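You operate a simulated robot arm through the tools that you are given. There is no shell and no other tool.

The job below is to be done with a simulated robot arm. You get a single attempt, and the scene is never put back.

Task
Turn the hot tap off, pull the plug, empty both mugs in the sink and stand them by the cooker.
Fine: the sink ends empty, the plug on the counter edge. Set down upright: green mug, red mug.
Where things are to end (x, y in the base frame): black drain plug within 0.06 m of [0.55, 0.49]; green mug within 0.06 m of [0.89, 0.21]; red mug within 0.06 m of [1.03, 0.17].

The check looks at the end state, three seconds after you hand in, the way a careful person would. Anything else that was tipped, shoved, dropped, spilled or broken makes it a failure.

Robot
A 6-joint arm with a three-finger gripper, fixed in place. Base frame: the origin is on the floor under the middle of its stand, x ahead of it, y to its left, z up. Readings come in m, rad, newtons and seconds.
It reaches about 1.213 m from its shoulder. Its first joint turns from -2.897 to 2.897 rad. Payload 4.89 kg.
The tool frame sits at the grasp point between the pads (the TCP): z along the fingers, y along the line on which they close. The tips reach 0.03 m beyond it. The gripper opens to 0.164 m; its body begins 0.125 m behind the TCP.
Orientation is that of the tool frame in the base frame, as a unit quaternion [w, x, y, z]. With the fingers straight down and closing along the base's y, the tool's x points along the base's -x, its y along +y and its z along -z.

Tools
- The arm moves only by the tool step_arm. Its argument "targets" is a list of rows, each a list of 6 numbers: the shift along the base's x, y, z in m, then the turn, a rotation vector about the base's x, y, z in rad. In form: [[tx, ty, tz, rx, ry, rz], ...]. A call has 1 to 20 rows; each row is the pose to reach, as a shift and turn from the pose commanded when the call began. "gripper" is the opening in per cent of the stroke, from 0 (shut) to 100 (fully open), set as the call begins (left out, the last holds). Each row takes 0.2 s and may step no farther than 0.05 m and 0.15 rad from the row before; otherwise, or with a gripper value out of range, the whole call is refused. Where a pose cannot be reached the arm comes as near as it can. A force on the tool above 90 N (or 10 N above the force at the start of the call, whichever is more), or a blocked arm, ends the call early, and 0.2 s more pass. Each finger travels about 0.108 m/s and halts on what it meets, pressing with about 38 N; the grip force reading is that of the motor and also rises with nothing between the fingers. The clock runs only during rows and for 0.2 s after the last one: add rows that repeat a pose to give the fingers time. The reply holds the time, the measured pose of the TCP, the force on the tool along the base axes, the opening and the grip force, in the units named above and with some noise, with the torque about the TCP (base axes, N m) and any sound that the robot's microphone picked up.
- Cameras (640 x 400 px; columns grow to the right, rows downward): "scene" is fixed at [0.4069, 0.645, 1.6088]; the picture's right is [-0.47, -0.88, 0.00], its down [-0.79, 0.42, -0.45] and it looks along [0.40, -0.21, -0.89] (base axes); focal length 323 px, centre (320, 200). "wrist" rides on the gripper at [0.076, -0.002, -0.152] in the tool frame; the picture's right is [0.02, 1.00, 0.00], its down [-0.88, 0.02, -0.47] and it looks along [-0.47, 0.01, 0.88] (tool axes); focal length 247 px, centre (320, 200). There is no depth. A picture from a camera that has moved, and an enlarged one, comes with that camera's place and axes in the base frame and with its lens. The place of the scene camera against the robot may be out by one fixed shift of up to 0.018 m in any direction.
- snapshot(camera): a new picture of that camera. The clock stands still meanwhile.
- lift_body(by): moves the trunk up (or, below 0, down) by that many m; the arm rides with it, the base frame stays. It gives what a move gives, with no picture.
- enlarge(camera, box): a new picture of the part [left, top, right, bottom] of that camera's present view, enlarged. The clock stands still meanwhile.
- finish_job(): hands the job in; it is judged then, once.

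Nothing tells you positions but the pictures and the camera data. Unless the task says otherwise, let go and move clear before handing in.

The tools are called after "Call:" as name(argument=value, ...) on one line, values as JSON. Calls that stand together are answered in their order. step_arm: Moves the arm, as the interface text tells. Its arguments: {"type":"object","properties":{"targets":{"type":"array","items":{"type":"array","items":{"type":"number"}}},"gripper":{"type":"number"}},"required":["targets"]} The other tools are called the same way: lift_body (by) moves the trunk up or down; snapshot (camera) takes a picture; enlarge (camera, box) takes an enlarged picture of a part of a camera's view; finish_job () hands the job in.

At the start:

```text
time_s: 0.0
tcp_pos: [0.5895, 0.2248, 1.1955]
ee_rot: [0.0, -0.001, 1.0, 0.0]
force: [-1.3, -0.3, 0.4]
wrist_torque: [-0.03, -0.02, 0.0]
opening: 0.1639
gripper_force: 0.1
trunk travel left (down, up): [-0.175, 0.215]
```

scene: 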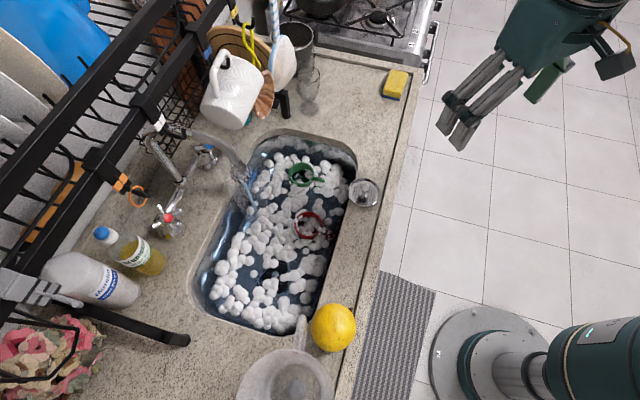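
wrist: 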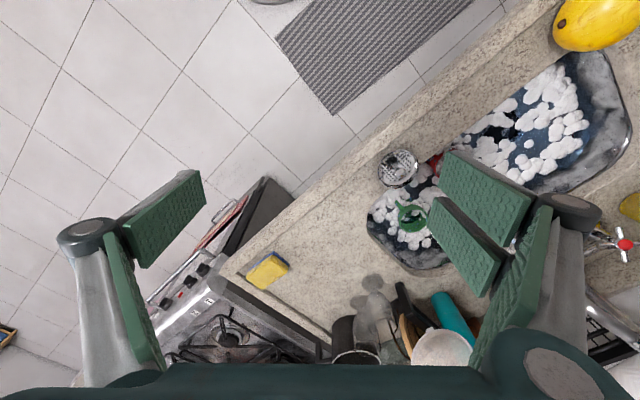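

I see a sink full of foam with a green mug and a red mug in it, and two taps behind it, one with a red mark that is probably the hot one. I'll look closer before moving.

Call:
enlarge(camera="scene", box=[120, 110, 280, 250])

Call:
enlarge(camera="scene", box=[190, 120, 390, 340])

Call:
enlarge(camera="scene", box=[200, 0, 440, 150])

Call:
enlarge(camera="wrist", box=[340, 0, 640, 300])

```text
2.86 times, centred on (200, 180) of scene
camera zoom: at [0.4069, 0.645, 1.6088], right [-0.47, -0.88, 0.0], down [-0.79, 0.42, -0.45], along [0.4, -0.21, -0.89], focal length 924 px, centre (663, 257)
```

zoom: 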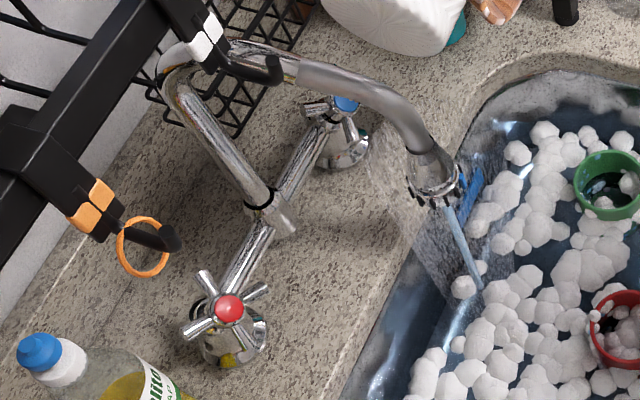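

```text
1.82 times, centred on (290, 230) of scene
camera zoom: at [0.4069, 0.645, 1.6088], right [-0.47, -0.88, 0.0], down [-0.79, 0.42, -0.45], along [0.4, -0.21, -0.89], focal length 588 px, centre (374, 146)
```

zoom: 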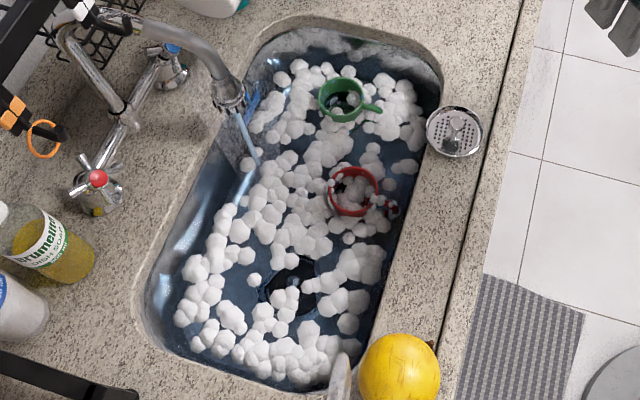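

```text
2.67 times, centred on (320, 75) of scene
camera zoom: at [0.4069, 0.645, 1.6088], right [-0.47, -0.88, 0.0], down [-0.79, 0.42, -0.45], along [0.4, -0.21, -0.89], focal length 862 px, centre (320, 533)
```

zoom: 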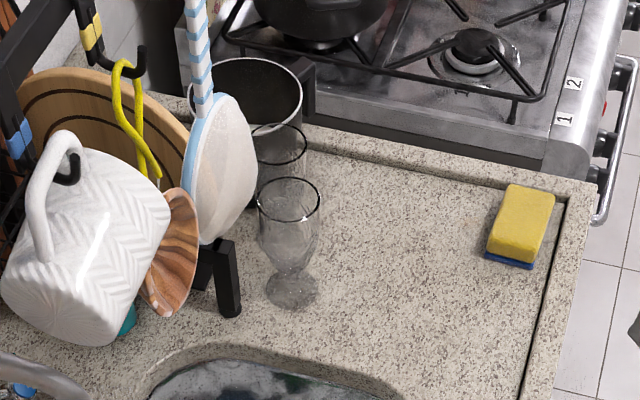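

```text
1.33 times, centred on (490, 150) of wrist
camera zoom: at [0.5127, 0.2231, 1.3474], right [-0.02, 1.0, 0.0], down [0.88, 0.02, 0.47], along [0.47, 0.01, -0.88], focal length 329 px, centre (93, 267)
```

zoom: 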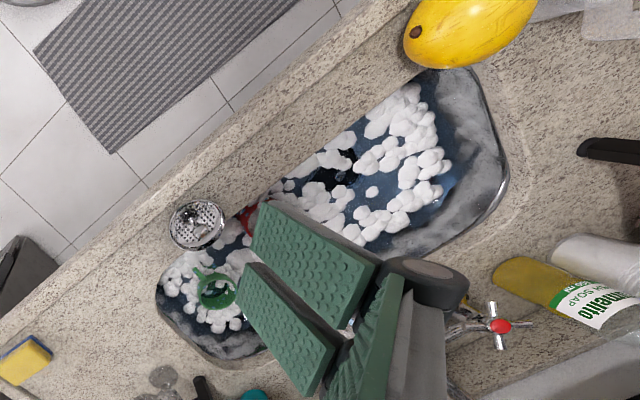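

The counter runs at roughly 45° to my base, with its front edge about 0.68 m out. The mugs and plug sit in foamy water, the red-capped hot tap is at about (0.79, 0.79, 0.98), and a rack hangs above it. I'll turn the gripper to face the counter and look with the wrist camera before touching anything.

Call:
step_arm(targets=[[-0.02, 0.025, 0.006, 0, 0, 0.098], [-0.04, 0.05, 0.012, 0, 0, 0.196], [-0.06, 0.075, 0.018, 0, 0, 0.294], [-0.08, 0.1, 0.024, 0, 0, 0.392], [-0.1, 0.125, 0.03, 0, 0, 0.49], [-0.12, 0.15, 0.036, 0, 0, 0.588], [-0.14, 0.175, 0.042, 0, 0, 0.686], [-0.165, 0.2, 0.05, 0, 0, 0.785]])

Call:
snapshot(camera="wrist")

Call:
snapshot(camera="scene")

```text
time_s: 1.8
tcp_pos: [0.4249, 0.4248, 1.2477]
ee_rot: [-0.001, -0.383, 0.924, 0.0]
force: [1.2, -1.4, -0.1]
wrist_torque: [0.1, 0.13, 0.01]
opening: 0.164
gripper_force: 0.0
trunk travel left (down, up): [-0.175, 0.215]
```

```text
taken
camera wrist: at [0.3721, 0.3693, 1.3987], right [-0.72, 0.69, 0.0], down [0.61, 0.64, 0.47], along [0.33, 0.34, -0.88], focal length 247 px, centre (320, 200)
```

wrist: 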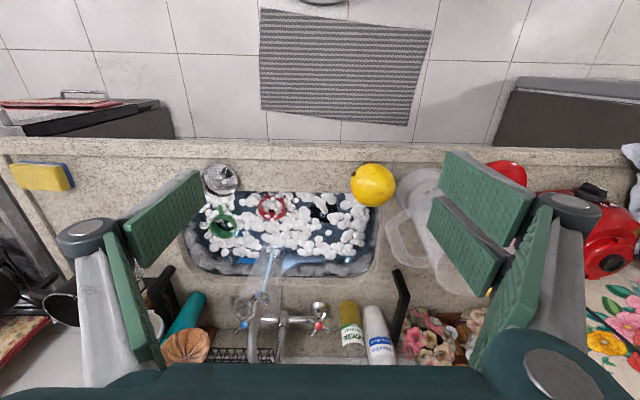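

```text
taken
```

scene: 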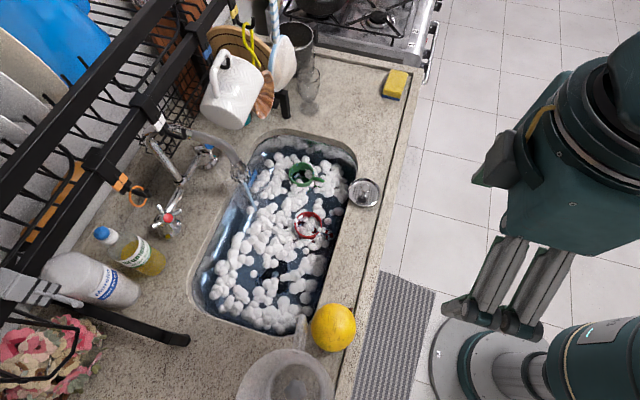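

The hot tap reads consistently at p≈1.12 m straight out from my base along the 45° line, at z≈0.98. I need to know where the rack above it is, so I'll tilt the wrist camera up towards the taps and rack.

Call:
step_arm(targets=[[0.01, 0.01, 0.0, 0.085, -0.085, 0], [0.02, 0.02, 0.0, 0.17, -0.17, 0], [0.03, 0.03, 0.0, 0.255, -0.255, 0], [0.04, 0.04, 0.0, 0.34, -0.34, 0], [0.05, 0.05, 0.0, 0.424, -0.424, 0], [0.05, 0.05, 0.0, 0.495, -0.495, 0]])

Call:
snapshot(camera="wrist")

Call:
snapshot(camera="scene")

```text
time_s: 3.2
tcp_pos: [0.4754, 0.4752, 1.2463]
ee_rot: [0.319, -0.359, 0.867, 0.132]
force: [0.4, 0.9, -0.3]
wrist_torque: [-0.09, 0.03, 0.03]
opening: 0.1643
gripper_force: 0.1
trunk travel left (down, up): [-0.175, 0.215]
```

```text
taken
camera wrist: at [0.3649, 0.3632, 1.3125], right [-0.72, 0.7, -0.01], down [0.25, 0.27, 0.93], along [0.65, 0.66, -0.37], focal length 247 px, centre (320, 200)
```

wrist: 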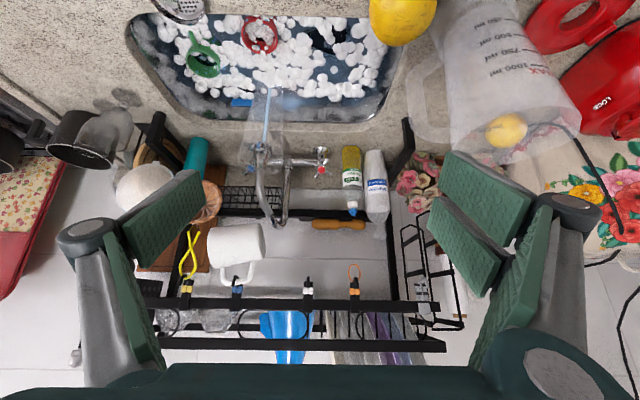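

```text
taken
```

scene: 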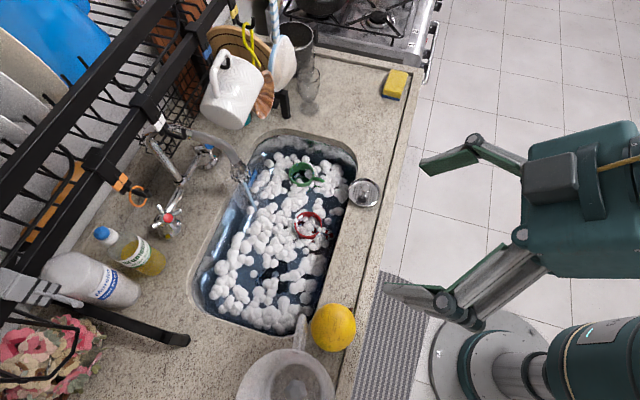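

From the raised view, the rack's front bar is at about p≈1.02, z≈1.33, with hooks hanging to about 1.25. The tap therefore has to be reached from the front, underneath the rack. I'll zoom in on the tap, spout and bottles.

Call:
enlarge(camera="wrist", box=[220, 120, 420, 245])

Call:
enlarge(camera="wrist", box=[140, 0, 460, 130])

Call:
enlarge(camera="scene", box=[135, 180, 215, 230])

```text
3.20 times, centred on (320, 182) of wrist
camera zoom: at [0.3649, 0.3632, 1.3125], right [-0.72, 0.7, -0.01], down [0.25, 0.27, 0.93], along [0.65, 0.66, -0.37], focal length 790 px, centre (320, 256)
```

zoom: 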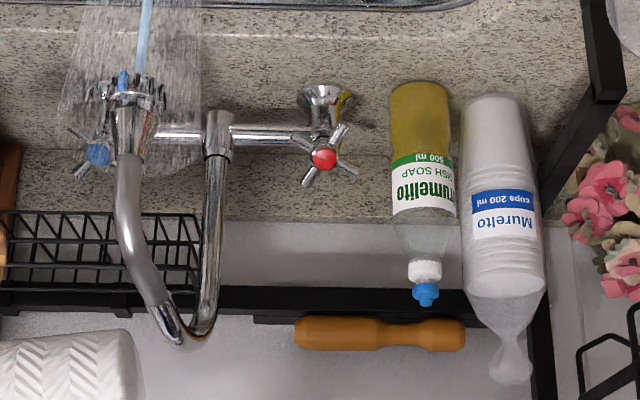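

```text
2.00 times, centred on (300, 65) of wrist
camera zoom: at [0.3649, 0.3632, 1.3125], right [-0.72, 0.7, -0.01], down [0.25, 0.27, 0.93], along [0.65, 0.66, -0.37], focal length 494 px, centre (360, 470)
```

zoom: 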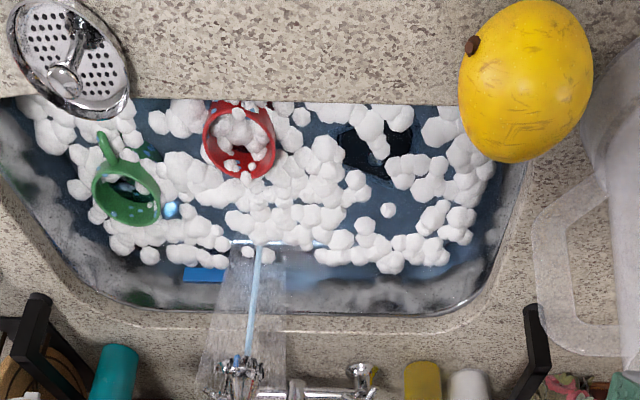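

```text
8.00 times, centred on (175, 205) of scene
camera zoom: at [0.4069, 0.645, 1.6088], right [-0.47, -0.88, 0.0], down [-0.79, 0.42, -0.45], along [0.4, -0.21, -0.89], focal length 2587 px, centre (1480, 160)
```

zoom: 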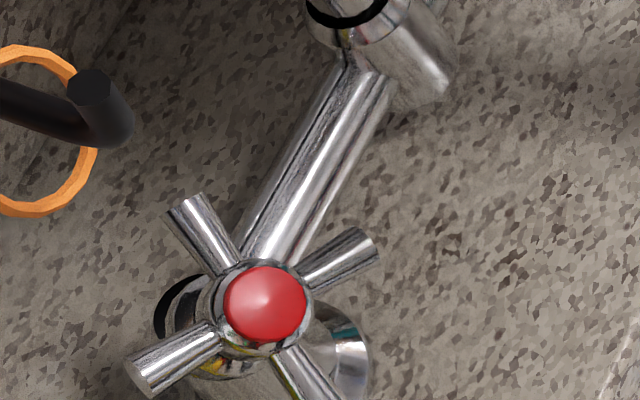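

The cross handle is at about p=1.14, q≈-0.006, z≈0.96. The spout riser is about 9 cm to its right and the soap bottle about 8 cm to its left, so space is tight. I'll close the gripper to see how slim the fingers are for nudging a spoke.

Call:
step_arm(targets=[[0, 0, 0, 0, 0, 0], [0, 0, 0, 0, 0, 0], [0, 0, 0, 0, 0, 0], [0, 0, 0, 0, 0, 0]], gripper=0)

Call:
snapshot(camera="wrist")

Call:
snapshot(camera="scene")

```text
time_s: 4.2
tcp_pos: [0.4743, 0.4745, 1.2456]
ee_rot: [0.317, -0.359, 0.868, 0.131]
force: [0.2, 0.0, -0.7]
wrist_torque: [0.01, -0.02, -0.04]
opening: 0.0
gripper_force: 38.0
trunk travel left (down, up): [-0.175, 0.215]
```

```text
taken
camera wrist: at [0.3646, 0.3628, 1.3128], right [-0.72, 0.7, -0.01], down [0.25, 0.27, 0.93], along [0.65, 0.66, -0.37], focal length 247 px, centre (320, 200)
```

wrist: 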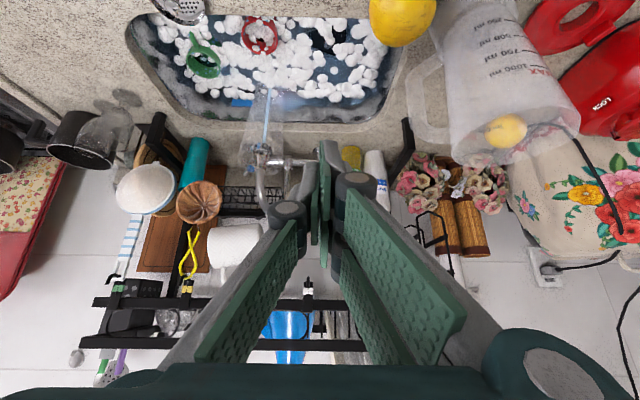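

```text
taken
```

scene: 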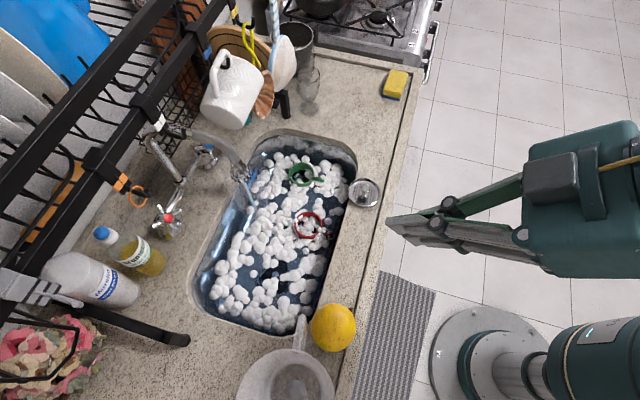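

Closed, the fingers form a slim bundle, which suits nudging a spoke from the front under the rack. I'll zoom in to measure its width at the tips.

Call:
enlarge(camera="wrist", box=[260, 120, 400, 280])

Call:
enlarge(camera="scene", box=[370, 120, 640, 290])

```text
2.50 times, centred on (330, 200) of wrist
camera zoom: at [0.3646, 0.3628, 1.3128], right [-0.72, 0.7, -0.01], down [0.25, 0.27, 0.93], along [0.65, 0.66, -0.37], focal length 617 px, centre (295, 200)
```

zoom: 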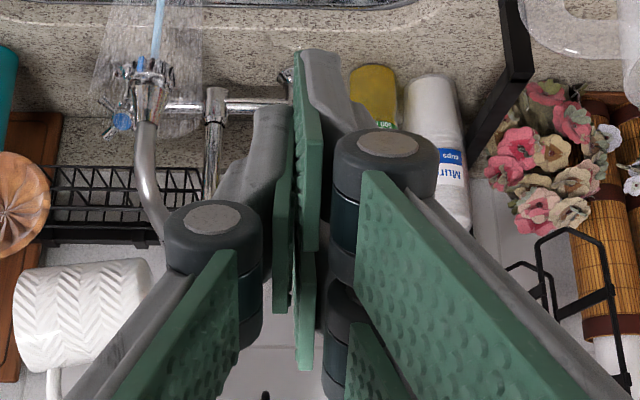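

```text
2.35 times, centred on (505, 205) of scene
camera zoom: at [0.4069, 0.645, 1.6088], right [-0.47, -0.88, 0.0], down [-0.79, 0.42, -0.45], along [0.4, -0.21, -0.89], focal length 761 px, centre (-115, 188)
```

zoom: 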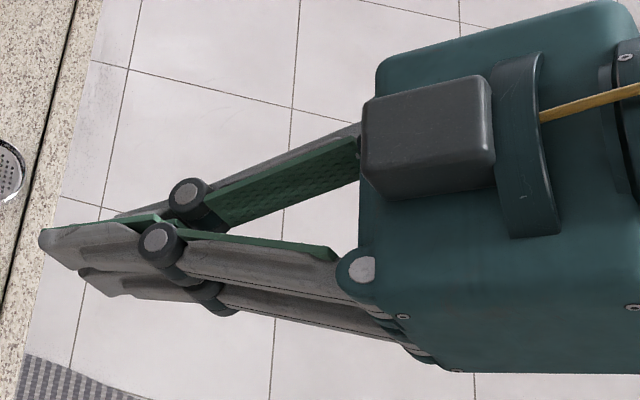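

The closed tips are about 3 cm wide. I'll bring them in under the rack to just in front of the hot tap, pitched about 40° below horizontal, and stop short to look again.

Call:
step_arm(targets=[[0.024, 0.024, -0.015, 0.013, -0.013, 0], [0.048, 0.048, -0.033, 0.026, -0.026, 0], [0.072, 0.072, -0.051, 0.039, -0.039, 0], [0.096, 0.096, -0.069, 0.052, -0.052, 0], [0.12, 0.12, -0.087, 0.065, -0.065, 0], [0.144, 0.144, -0.105, 0.078, -0.078, 0], [0.168, 0.168, -0.123, 0.091, -0.091, 0], [0.192, 0.192, -0.141, 0.104, -0.104, 0], [0.21, 0.21, -0.16, 0.12, -0.12, 0]])

Call:
snapshot(camera="wrist")

Call:
snapshot(camera="scene")

```text
time_s: 6.2
tcp_pos: [0.6839, 0.6832, 1.0856]
ee_rot: [0.39, -0.347, 0.838, 0.161]
force: [-0.6, -1.4, 1.3]
wrist_torque: [0.02, -0.01, 0.02]
opening: 0.0002
gripper_force: 38.4
trunk travel left (down, up): [-0.175, 0.215]
```

```text
taken
camera wrist: at [0.5677, 0.5657, 1.1247], right [-0.72, 0.7, -0.02], down [0.13, 0.16, 0.98], along [0.68, 0.7, -0.21], focal length 247 px, centre (320, 200)
```

wrist: 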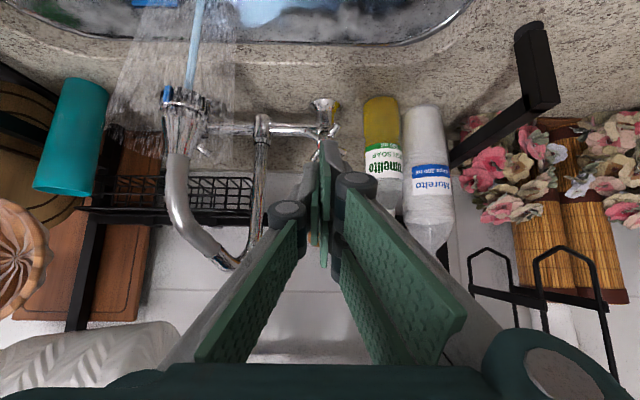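

```text
taken
```

scene: 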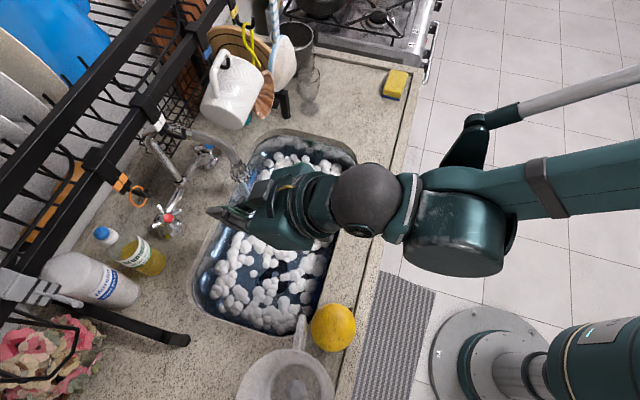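

The tips are now about 17 cm short of the tap, and the path under the rack is clear. I'll zoom both cameras onto the tap area for fine alignment.

Call:
enlarge(camera="wrist", box=[220, 70, 420, 230])

Call:
enlarge(camera="scene", box=[100, 150, 290, 270])

```text
2.50 times, centred on (320, 150) of wrist
camera zoom: at [0.5677, 0.5657, 1.1247], right [-0.72, 0.7, -0.02], down [0.13, 0.16, 0.98], along [0.68, 0.7, -0.21], focal length 617 px, centre (320, 325)
```

zoom: 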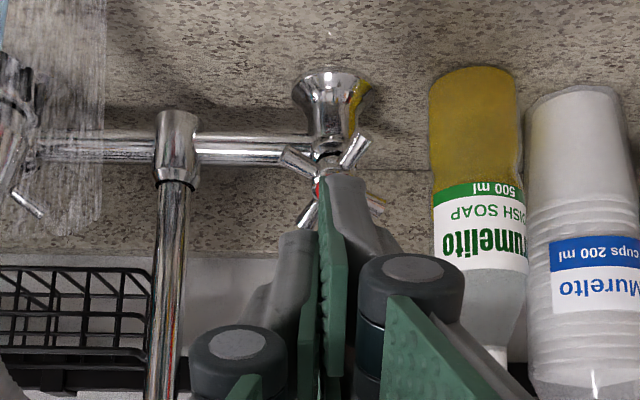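

```text
3.33 times, centred on (195, 210) of scene
camera zoom: at [0.4069, 0.645, 1.6088], right [-0.47, -0.88, 0.0], down [-0.79, 0.42, -0.45], along [0.4, -0.21, -0.89], focal length 1078 px, centre (737, 167)
```

zoom: 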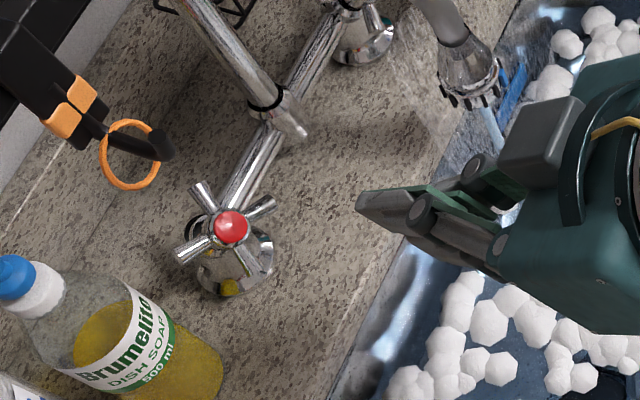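

The fingertip's position agrees between the two cameras, which pins the tap axis at p≈1.138, q≈-0.008, with spokes at z≈0.957. I'll move the upper fingertip to just in front of the notch between the two front spokes.

Call:
step_arm(targets=[[0.014, 0.014, -0.031, 0, 0, 0], [0.028, 0.028, -0.062, 0, 0, 0], [0.042, 0.042, -0.093, 0, 0, 0], [0.056, 0.056, -0.122, 0, 0, 0], [0.056, 0.056, -0.122, 0, 0, 0]])

Call:
enlarge(camera="scene", box=[100, 150, 290, 270])

Call:
enlarge(camera="wrist", box=[220, 70, 420, 230])

```text
time_s: 7.4
tcp_pos: [0.7404, 0.7416, 0.9626]
ee_rot: [0.389, -0.348, 0.838, 0.162]
force: [1.2, 1.0, -0.9]
wrist_torque: [0.01, 0.01, 0.03]
opening: 0.0002
gripper_force: 37.5
trunk travel left (down, up): [-0.175, 0.215]
```

```text
3.33 times, centred on (195, 210) of scene
camera zoom: at [0.4069, 0.645, 1.6088], right [-0.47, -0.88, 0.0], down [-0.79, 0.42, -0.45], along [0.4, -0.21, -0.89], focal length 1078 px, centre (737, 167)
```

zoom: 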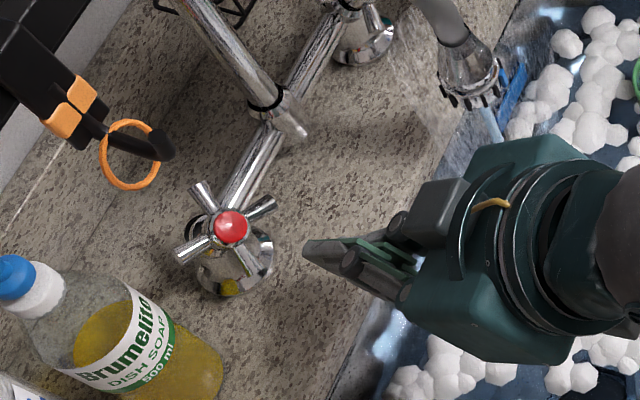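

```text
2.50 times, centred on (320, 150) of wrist
camera zoom: at [0.6243, 0.6226, 1.0018], right [-0.72, 0.7, -0.02], down [0.13, 0.16, 0.98], along [0.68, 0.7, -0.21], focal length 617 px, centre (320, 325)
```

zoom: 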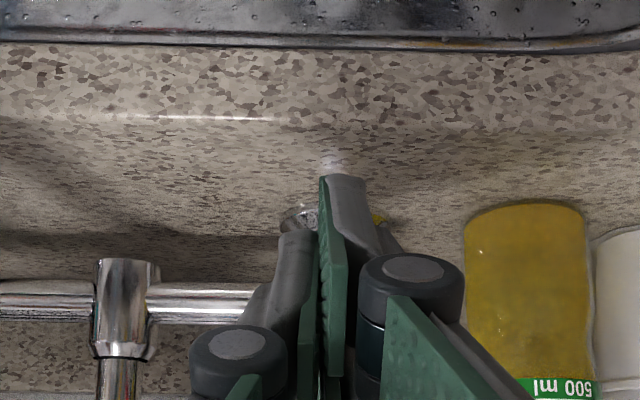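

The fingertip is lined up with the front notch of the cross handle. I'll go in 3 cm and then sweep left, which turns the handle clockwise seen from above.

Call:
step_arm(targets=[[0.0113, 0.0113, 0, 0, 0, 0], [0.0215, 0.0215, 0, 0, 0, 0], [0.0173, 0.03, 0, 0, 0, 0], [0.013, 0.0371, 0, 0, 0, 0], [0.0095, 0.0406, 0, 0, 0, 0]])

Call:
enlarge(camera="scene", box=[100, 150, 290, 270])

Call:
snapshot(camera="wrist")

```text
time_s: 8.6
tcp_pos: [0.7495, 0.7804, 0.964]
ee_rot: [0.389, -0.347, 0.838, 0.161]
force: [0.2, -0.5, -0.6]
wrist_torque: [0.01, -0.03, 0.02]
opening: 0.0
gripper_force: 37.7
trunk travel left (down, up): [-0.175, 0.215]
```

```text
3.33 times, centred on (195, 210) of scene
camera zoom: at [0.4069, 0.645, 1.6088], right [-0.47, -0.88, 0.0], down [-0.79, 0.42, -0.45], along [0.4, -0.21, -0.89], focal length 1078 px, centre (737, 167)
```

zoom: 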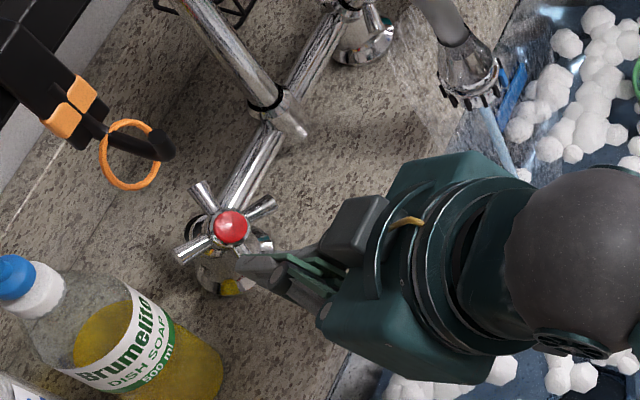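

```text
taken
camera wrist: at [0.6339, 0.663, 1.0029], right [-0.72, 0.7, -0.02], down [0.13, 0.16, 0.98], along [0.68, 0.7, -0.21], focal length 247 px, centre (320, 200)
```

wrist: 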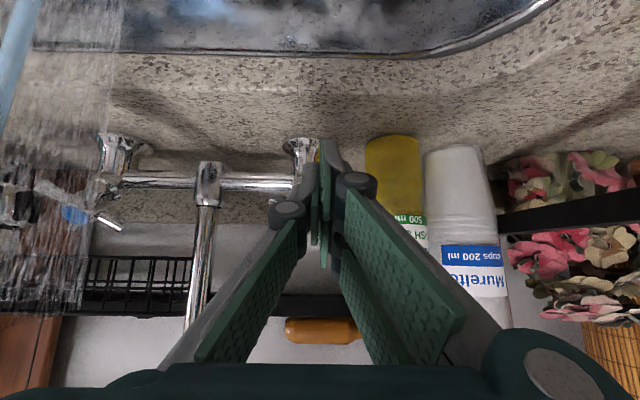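

No contact force, and the handle looks unmoved. I'll zoom in on the tip to see whether it passed over or under the spoke.

Call:
enlarge(camera="scene", box=[140, 190, 220, 245])

Call:
enlarge(camera="wrist", box=[260, 110, 400, 230])

```text
7.27 times, centred on (180, 218) of scene
camera zoom: at [0.4069, 0.645, 1.6088], right [-0.47, -0.88, 0.0], down [-0.79, 0.42, -0.45], along [0.4, -0.21, -0.89], focal length 2352 px, centre (1338, 73)
```

zoom: 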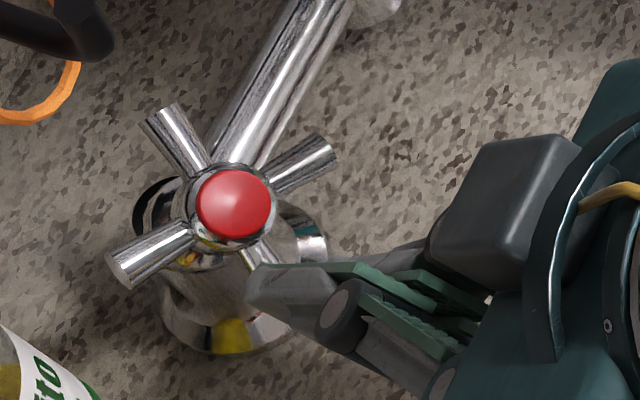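

```text
3.33 times, centred on (330, 170) of wrist
camera zoom: at [0.6339, 0.663, 1.0029], right [-0.72, 0.7, -0.02], down [0.13, 0.16, 0.98], along [0.68, 0.7, -0.21], focal length 823 px, centre (287, 300)
```

zoom: 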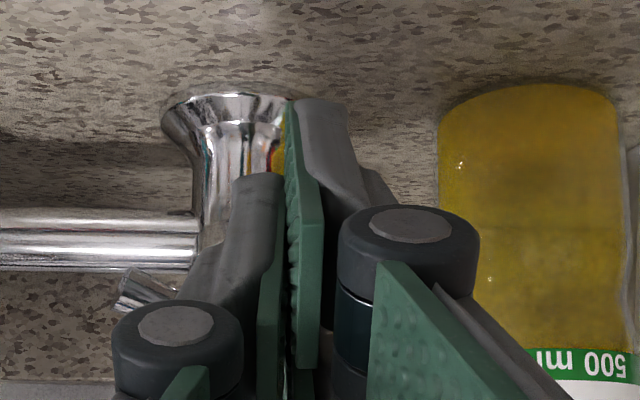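

The fingertip rode just over the spoke, about 1 cm too high. I'll back out, steepen the pitch slightly so the tip can go lower without the bottom finger touching the counter, and try again.

Call:
step_arm(targets=[[-0.0099, -0.0184, 0.01, 0, 0, 0], [-0.0106, -0.0417, 0.005, -0.062, 0.062, 0], [-0.0106, -0.0417, -0.007, -0.124, 0.124, 0], [-0.0106, -0.0417, -0.007, -0.124, 0.124, 0]])

Call:
enlarge(camera="scene", box=[130, 175, 230, 245])

Call:
enlarge(camera="wrist", box=[220, 70, 420, 230])

```text
time_s: 9.6
tcp_pos: [0.7399, 0.7381, 0.9577]
ee_rot: [0.314, -0.359, 0.869, 0.13]
force: [-0.8, -0.3, -0.2]
wrist_torque: [0.01, 0.01, 0.01]
opening: 0.0002
gripper_force: 37.9
trunk travel left (down, up): [-0.175, 0.215]
```

```text
5.71 times, centred on (180, 210) of scene
camera zoom: at [0.4069, 0.645, 1.6088], right [-0.47, -0.88, 0.0], down [-0.79, 0.42, -0.45], along [0.4, -0.21, -0.89], focal length 1848 px, centre (1120, 143)
```

zoom: 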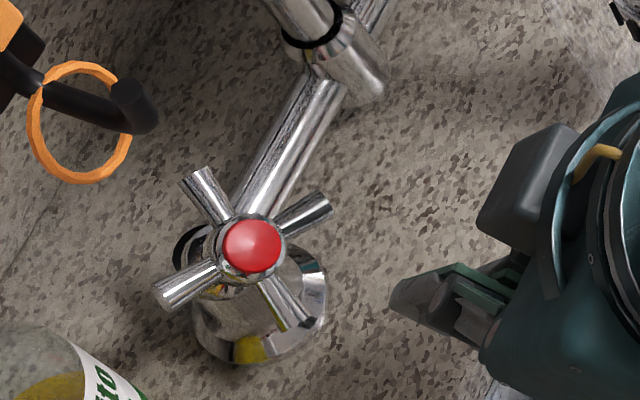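

```text
2.50 times, centred on (320, 150) of wrist
camera zoom: at [0.6301, 0.6275, 1.0248], right [-0.72, 0.7, -0.01], down [0.25, 0.28, 0.93], along [0.65, 0.66, -0.37], focal length 617 px, centre (320, 325)
```

zoom: 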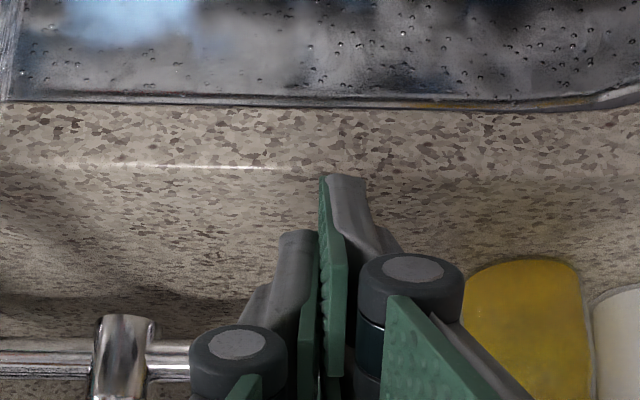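

The tip is now at spoke height and lined up with the notch. I'll insert it and sweep left again.

Call:
step_arm(targets=[[0.012, 0.012, 0, 0, 0, 0], [0.024, 0.024, 0, 0, 0, 0], [0.0191, 0.0332, 0, 0, 0, 0], [0.0149, 0.0417, 0, 0, 0, 0], [0.0099, 0.0467, 0, 0, 0, 0]])

Call:
enlarge(camera="scene", box=[130, 175, 230, 245])

Call:
snapshot(camera="scene")

```text
time_s: 10.8
tcp_pos: [0.7462, 0.7868, 0.9614]
ee_rot: [0.316, -0.36, 0.868, 0.133]
force: [1.7, -8.5, 7.3]
wrist_torque: [0.41, 0.61, 0.6]
opening: 0.0
gripper_force: 38.2
trunk travel left (down, up): [-0.175, 0.215]
```

```text
5.71 times, centred on (180, 210) of scene
camera zoom: at [0.4069, 0.645, 1.6088], right [-0.47, -0.88, 0.0], down [-0.79, 0.42, -0.45], along [0.4, -0.21, -0.89], focal length 1848 px, centre (1120, 143)
```

zoom: 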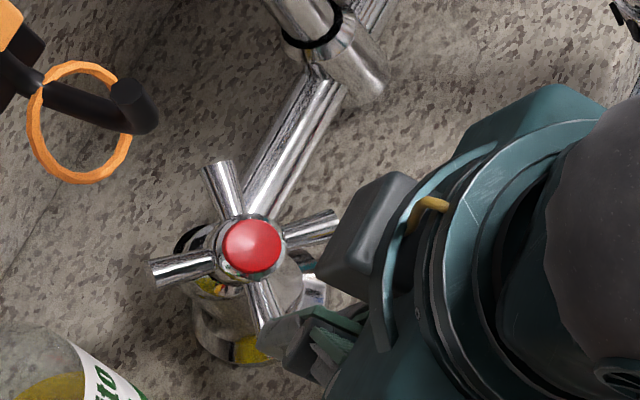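

```text
taken
```

scene: 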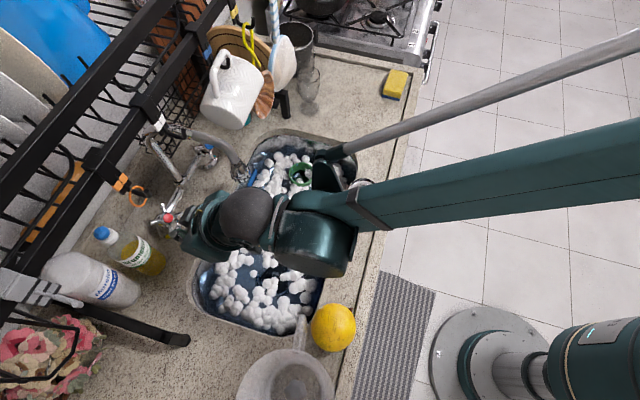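

The handle turned about 15° clockwise, but the finger tends to ride up. I'll back out, steepen a little more so the tip sits lower against the spoke, and push again.

Call:
step_arm(targets=[[-0.0085, -0.0198, 0.004, 0, 0, 0], [-0.0141, -0.0368, -0.002, -0.032, 0.032, 0], [-0.0099, -0.041, -0.006, -0.064, 0.064, 0], [-0.0099, -0.041, -0.006, -0.064, 0.064, 0]])

Call:
enlarge(camera="scene", box=[130, 140, 270, 240])

Call:
enlarge(camera="wrist", box=[220, 70, 420, 230])

```text
time_s: 11.8
tcp_pos: [0.7377, 0.746, 0.9511]
ee_rot: [0.275, -0.365, 0.882, 0.114]
force: [-0.3, 0.0, 0.1]
wrist_torque: [-0.02, 0.02, -0.01]
opening: 0.0
gripper_force: 37.4
trunk travel left (down, up): [-0.175, 0.215]
```

```text
4.00 times, centred on (200, 190) of scene
camera zoom: at [0.4069, 0.645, 1.6088], right [-0.47, -0.88, 0.0], down [-0.79, 0.42, -0.45], along [0.4, -0.21, -0.89], focal length 1294 px, centre (800, 240)
```

zoom: 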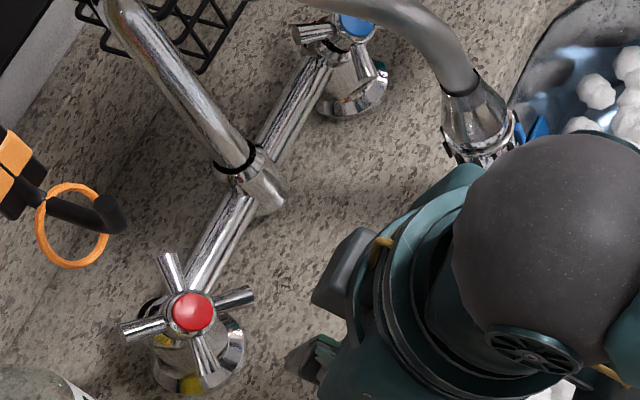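

```text
2.50 times, centred on (320, 150) of wrist
camera zoom: at [0.6341, 0.639, 1.0318], right [-0.72, 0.69, -0.01], down [0.31, 0.34, 0.89], along [0.62, 0.64, -0.46], focal length 617 px, centre (320, 325)
```

zoom: 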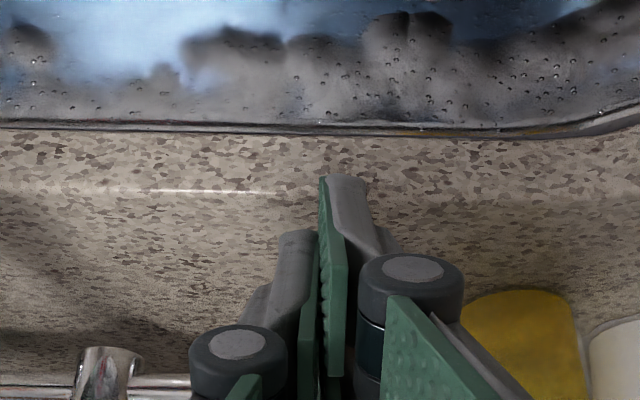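

The handle has turned a bit and the tip is lower now. I'll insert again and push left and outward.

Call:
step_arm(targets=[[0.012, 0.012, 0, 0, 0, 0], [0.024, 0.024, 0, 0, 0, 0], [0.0184, 0.0325, 0, 0, 0, 0], [0.0134, 0.0417, 0, 0, 0, 0], [0.0106, 0.0488, 0, 0, 0, 0], [0.0092, 0.053, 0, 0, 0, 0]])

Call:
enlarge(camera="scene", box=[130, 140, 270, 240])

Call:
snapshot(camera="wrist")

```text
time_s: 12.9
tcp_pos: [0.7556, 0.7797, 0.9491]
ee_rot: [0.273, -0.362, 0.885, 0.109]
force: [-2.2, -23.5, -10.7]
wrist_torque: [-0.22, 0.21, -0.25]
opening: 0.0
gripper_force: 37.9
trunk travel left (down, up): [-0.175, 0.215]
stopped in row 5: the force on the tool passed its limit at 102 N (the readings are from after the stop); the commanded pose is now the measured one
```

```text
4.00 times, centred on (200, 190) of scene
camera zoom: at [0.4069, 0.645, 1.6088], right [-0.47, -0.88, 0.0], down [-0.79, 0.42, -0.45], along [0.4, -0.21, -0.89], focal length 1294 px, centre (800, 240)
```

zoom: 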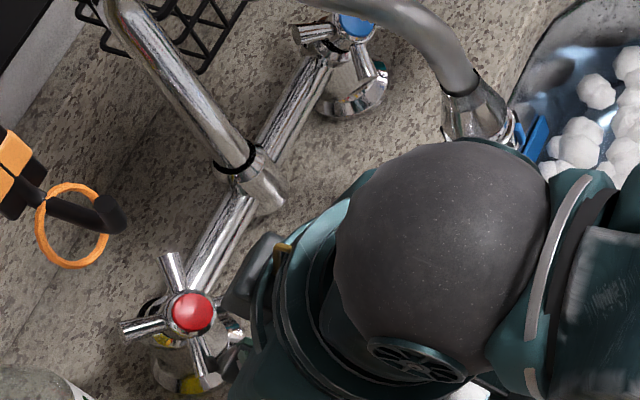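

```text
taken
camera wrist: at [0.6503, 0.675, 1.0311], right [-0.71, 0.7, -0.02], down [0.32, 0.34, 0.89], along [0.63, 0.63, -0.46], focal length 247 px, centre (320, 200)
```

wrist: 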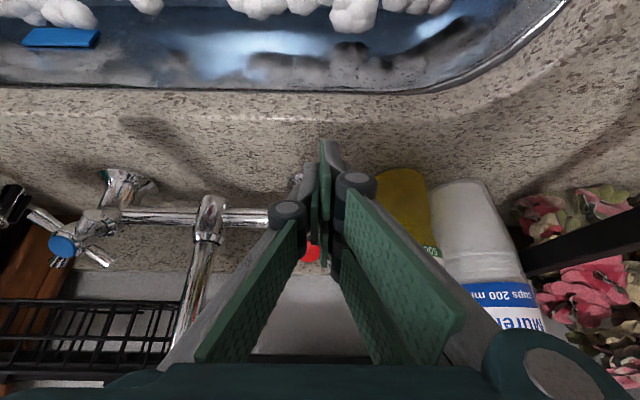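

The push hit a hard limit and the handle didn't turn further. Either the valve is at its stop or the finger is jammed on the tap body. I'll check the water stream and the contact.

Call:
enlarge(camera="scene", box=[150, 190, 220, 245])

Call:
enlarge(camera="scene", box=[215, 110, 345, 190])

Call:
enlarge(camera="wrist", box=[260, 110, 400, 280])

```text
7.27 times, centred on (185, 218) of scene
camera zoom: at [0.4069, 0.645, 1.6088], right [-0.47, -0.88, 0.0], down [-0.79, 0.42, -0.45], along [0.4, -0.21, -0.89], focal length 2352 px, centre (1302, 73)
```

zoom: 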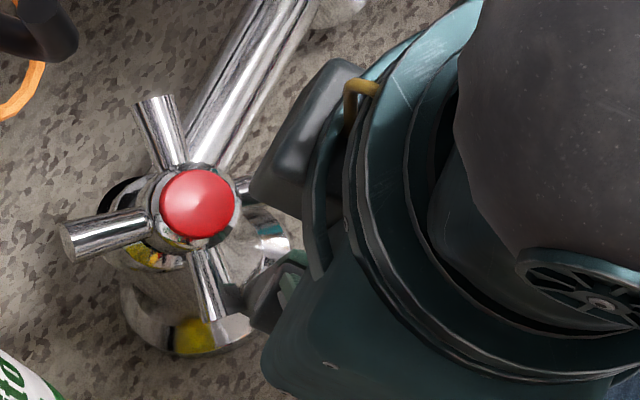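

```text
4.92 times, centred on (280, 150) of scene
camera zoom: at [0.4069, 0.645, 1.6088], right [-0.47, -0.88, 0.0], down [-0.79, 0.42, -0.45], along [0.4, -0.21, -0.89], focal length 1592 px, centre (517, 446)
```

zoom: 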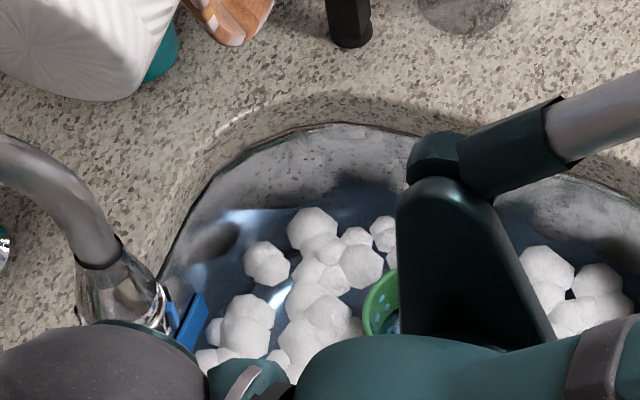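

```text
2.35 times, centred on (330, 195) of wrist
camera zoom: at [0.6503, 0.675, 1.0311], right [-0.71, 0.7, -0.02], down [0.32, 0.34, 0.89], along [0.63, 0.63, -0.46], focal length 581 px, centre (296, 212)
```

zoom: 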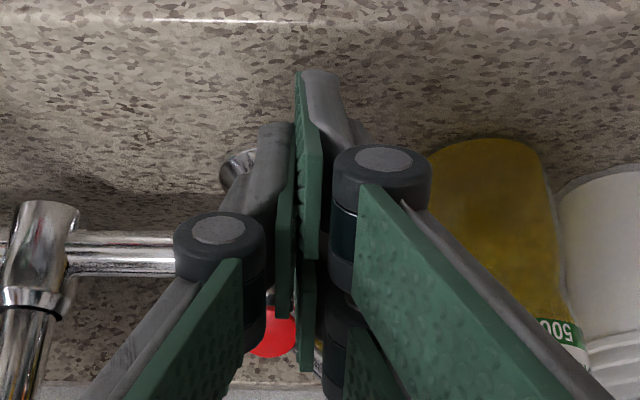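

The finger is pressed properly against the spoke and the handle won't turn further, so it's probably at its closed stop. The splash haze by the outlet also seems to be gone. I'll retreat and check the stream.

Call:
step_arm(targets=[[-0.006, -0.014, 0.004, 0, 0, 0], [-0.02, -0.04, 0.01, 0, 0, 0], [-0.045, -0.07, 0.025, 0, 0, 0], [-0.075, -0.1, 0.045, 0, 0, 0], [-0.105, -0.13, 0.07, 0, 0, 0], [-0.135, -0.16, 0.1, 0, 0, 0], [-0.165, -0.19, 0.13, 0, 0, 0], [-0.195, -0.22, 0.16, 0, 0, 0]])

Call:
snapshot(camera="scene")

Call:
snapshot(camera="wrist")

Call:
enlarge(camera="scene", box=[120, 110, 280, 250])

```text
refused: row 6 steps farther than a row can; nothing moved
```

```text
taken
```

scene: 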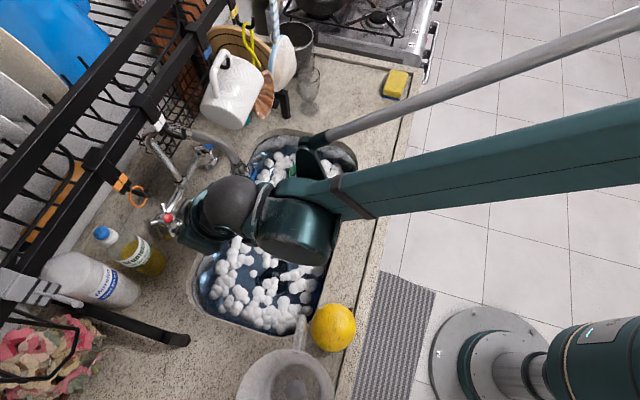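

```text
taken
camera wrist: at [0.6503, 0.675, 1.0311], right [-0.71, 0.7, -0.02], down [0.32, 0.34, 0.89], along [0.63, 0.63, -0.46], focal length 247 px, centre (320, 200)
```

wrist: 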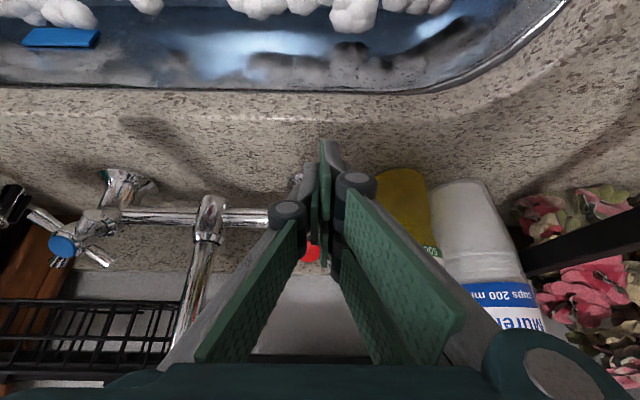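

```text
2.86 times, centred on (200, 180) of scene
camera zoom: at [0.4069, 0.645, 1.6088], right [-0.47, -0.88, 0.0], down [-0.79, 0.42, -0.45], along [0.4, -0.21, -0.89], focal length 924 px, centre (663, 257)
```

zoom: 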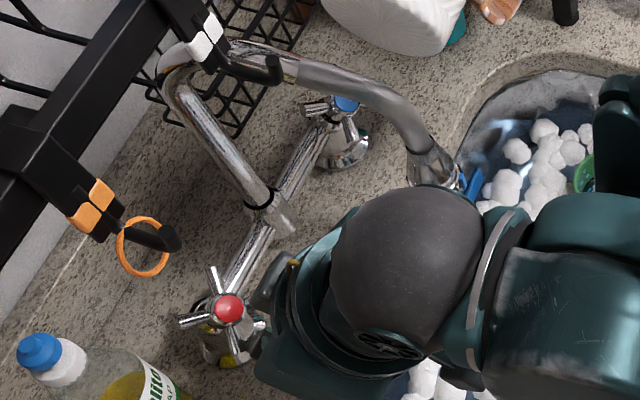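

That call was refused for too large a step, so I'll retreat with smaller ones.

Call:
step_arm(targets=[[-0.006, -0.014, 0.004, 0, 0, 0], [-0.02, -0.036, 0.01, 0, 0, 0], [-0.042, -0.062, 0.025, 0, 0, 0], [-0.068, -0.088, 0.045, 0, 0, 0], [-0.094, -0.114, 0.068, 0, 0, 0], [-0.12, -0.14, 0.092, 0, 0, 0], [-0.146, -0.166, 0.116, 0, 0, 0], [-0.172, -0.192, 0.14, 0, 0, 0], [-0.198, -0.218, 0.164, 0, 0, 0], [-0.224, -0.244, 0.188, 0, 0, 0]])

Call:
snapshot(camera="scene")

Call:
snapshot(camera="wrist")

Call:
enlarge(camera="scene", box=[120, 110, 280, 250])

```text
time_s: 15.2
tcp_pos: [0.5314, 0.5394, 1.1366]
ee_rot: [0.273, -0.363, 0.884, 0.11]
force: [2.2, 1.6, -0.3]
wrist_torque: [-0.16, 0.19, -0.02]
opening: 0.0002
gripper_force: 38.1
trunk travel left (down, up): [-0.175, 0.215]
```

```text
taken
```

scene: 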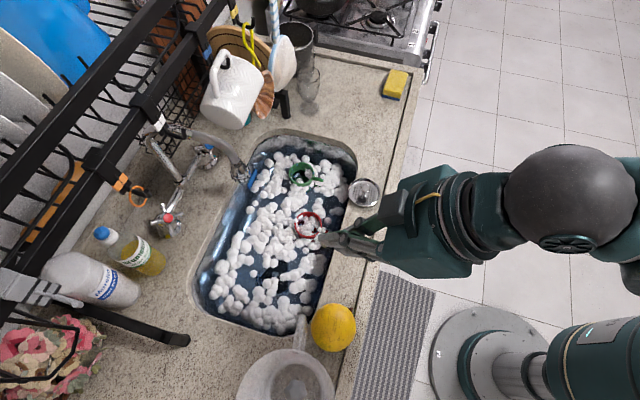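

```text
taken
camera wrist: at [0.4262, 0.4339, 1.2188], right [-0.71, 0.7, -0.02], down [0.31, 0.34, 0.89], along [0.63, 0.63, -0.46], focal length 247 px, centre (320, 200)
```

wrist: 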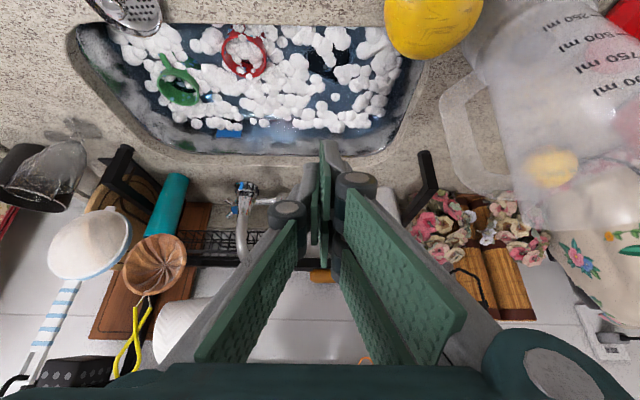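

```text
2.86 times, centred on (200, 180) of scene
camera zoom: at [0.4069, 0.645, 1.6088], right [-0.47, -0.88, 0.0], down [-0.79, 0.42, -0.45], along [0.4, -0.21, -0.89], focal length 924 px, centre (663, 257)
```

zoom: 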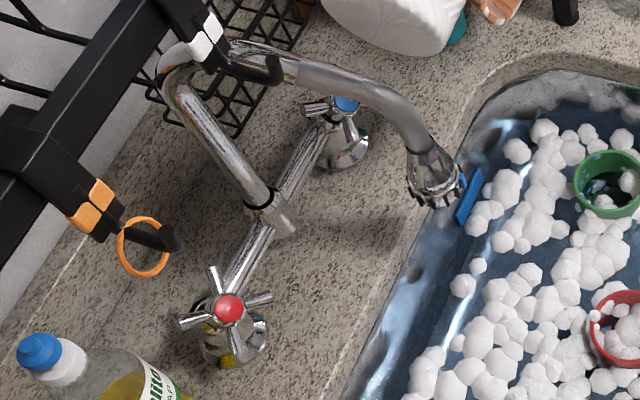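

The stream has stopped and the hot tap is off. Next is the plug, so I'll look at the sink contents more closely.

Call:
enlarge(camera="wrist", box=[70, 10, 430, 160])

Call:
enlarge(camera="scene", box=[225, 150, 335, 220])

Call:
enlarge(camera="scene", box=[220, 220, 340, 330])

```text
1.78 times, centred on (250, 85) of wrist
camera zoom: at [0.4262, 0.4339, 1.2188], right [-0.71, 0.7, -0.02], down [0.31, 0.34, 0.89], along [0.63, 0.63, -0.46], focal length 439 px, centre (444, 404)
```

zoom: 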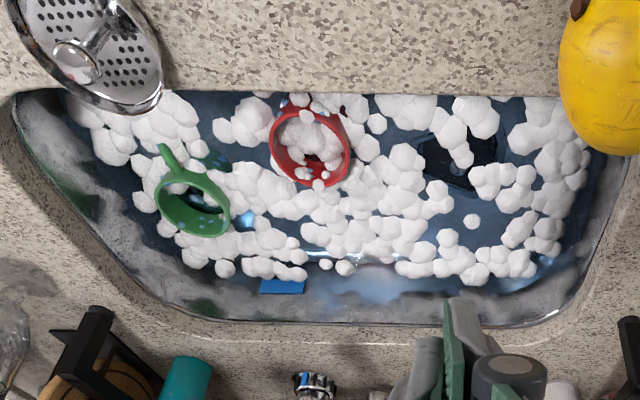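

```text
5.71 times, centred on (280, 185) of scene
camera zoom: at [0.4069, 0.645, 1.6088], right [-0.47, -0.88, 0.0], down [-0.79, 0.42, -0.45], along [0.4, -0.21, -0.89], focal length 1848 px, centre (549, 286)
```

zoom: 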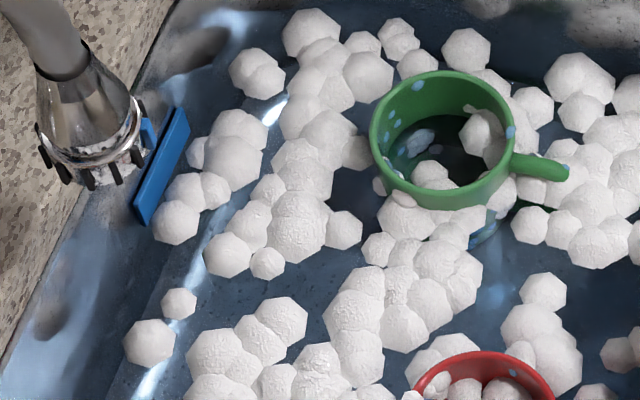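

```text
3.64 times, centred on (280, 275) of scene
camera zoom: at [0.4069, 0.645, 1.6088], right [-0.47, -0.88, 0.0], down [-0.79, 0.42, -0.45], along [0.4, -0.21, -0.89], focal length 1176 px, centre (466, -73)
```

zoom: 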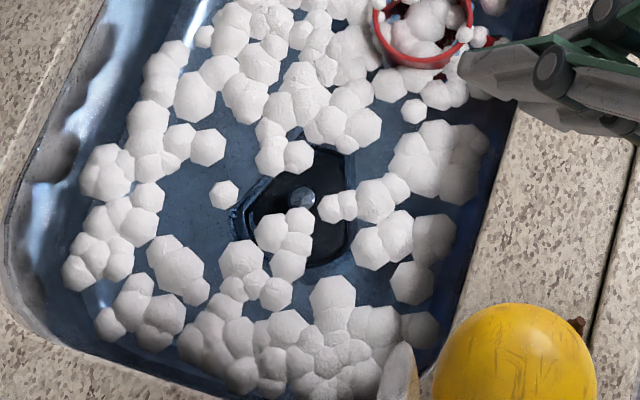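

The plug is a black disc with a metal knob at about (0.645, 0.67, 0.70). The mug rims are at z≈0.81: green at (0.857, 0.468) and red at (0.698, 0.524), both with handles towards me. I'll go straight above the plug and look down with the gripper open.

Call:
step_arm(targets=[[0.0155, 0.0183, -0.013, -0.07, 0.07, 0], [0.031, 0.0366, -0.026, -0.14, 0.14, 0], [0.0465, 0.0549, -0.039, -0.21, 0.21, 0], [0.062, 0.0732, -0.052, -0.28, 0.28, 0], [0.0775, 0.0915, -0.065, -0.35, 0.35, 0], [0.093, 0.11, -0.077, -0.422, 0.422, 0], [0.093, 0.11, -0.077, -0.422, 0.422, 0]], gripper=100)

Call:
snapshot(camera="wrist")

Call:
snapshot(camera="scene")

```text
time_s: 16.8
tcp_pos: [0.6255, 0.649, 1.0591]
ee_rot: [0.002, -0.381, 0.925, -0.004]
force: [0.4, -0.1, -1.8]
wrist_torque: [-0.13, 0.11, -0.03]
opening: 0.1637
gripper_force: 0.1
trunk travel left (down, up): [-0.175, 0.215]
```

```text
taken
camera wrist: at [0.5701, 0.5956, 1.2109], right [-0.72, 0.69, -0.01], down [0.61, 0.64, 0.47], along [0.33, 0.33, -0.88], focal length 247 px, centre (320, 200)
```

wrist: 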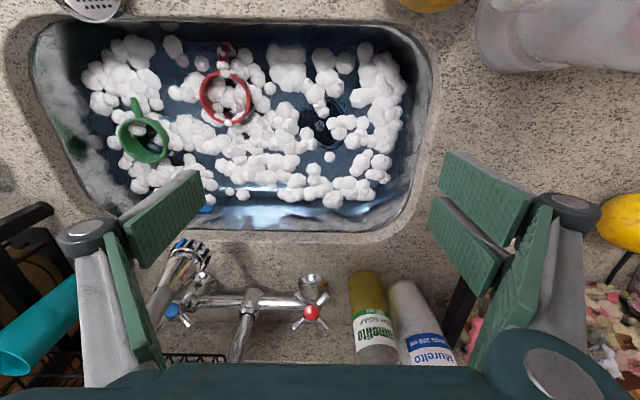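

```text
taken
```

scene: 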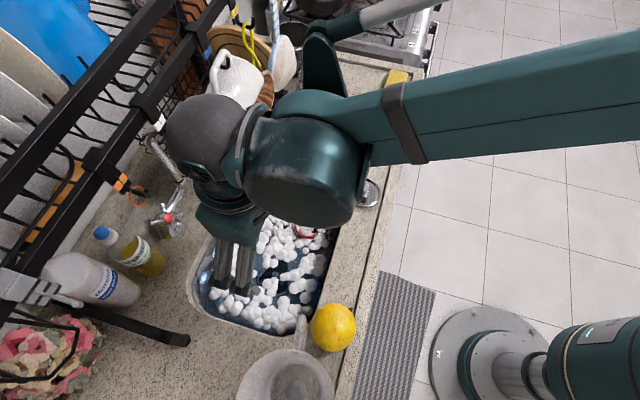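

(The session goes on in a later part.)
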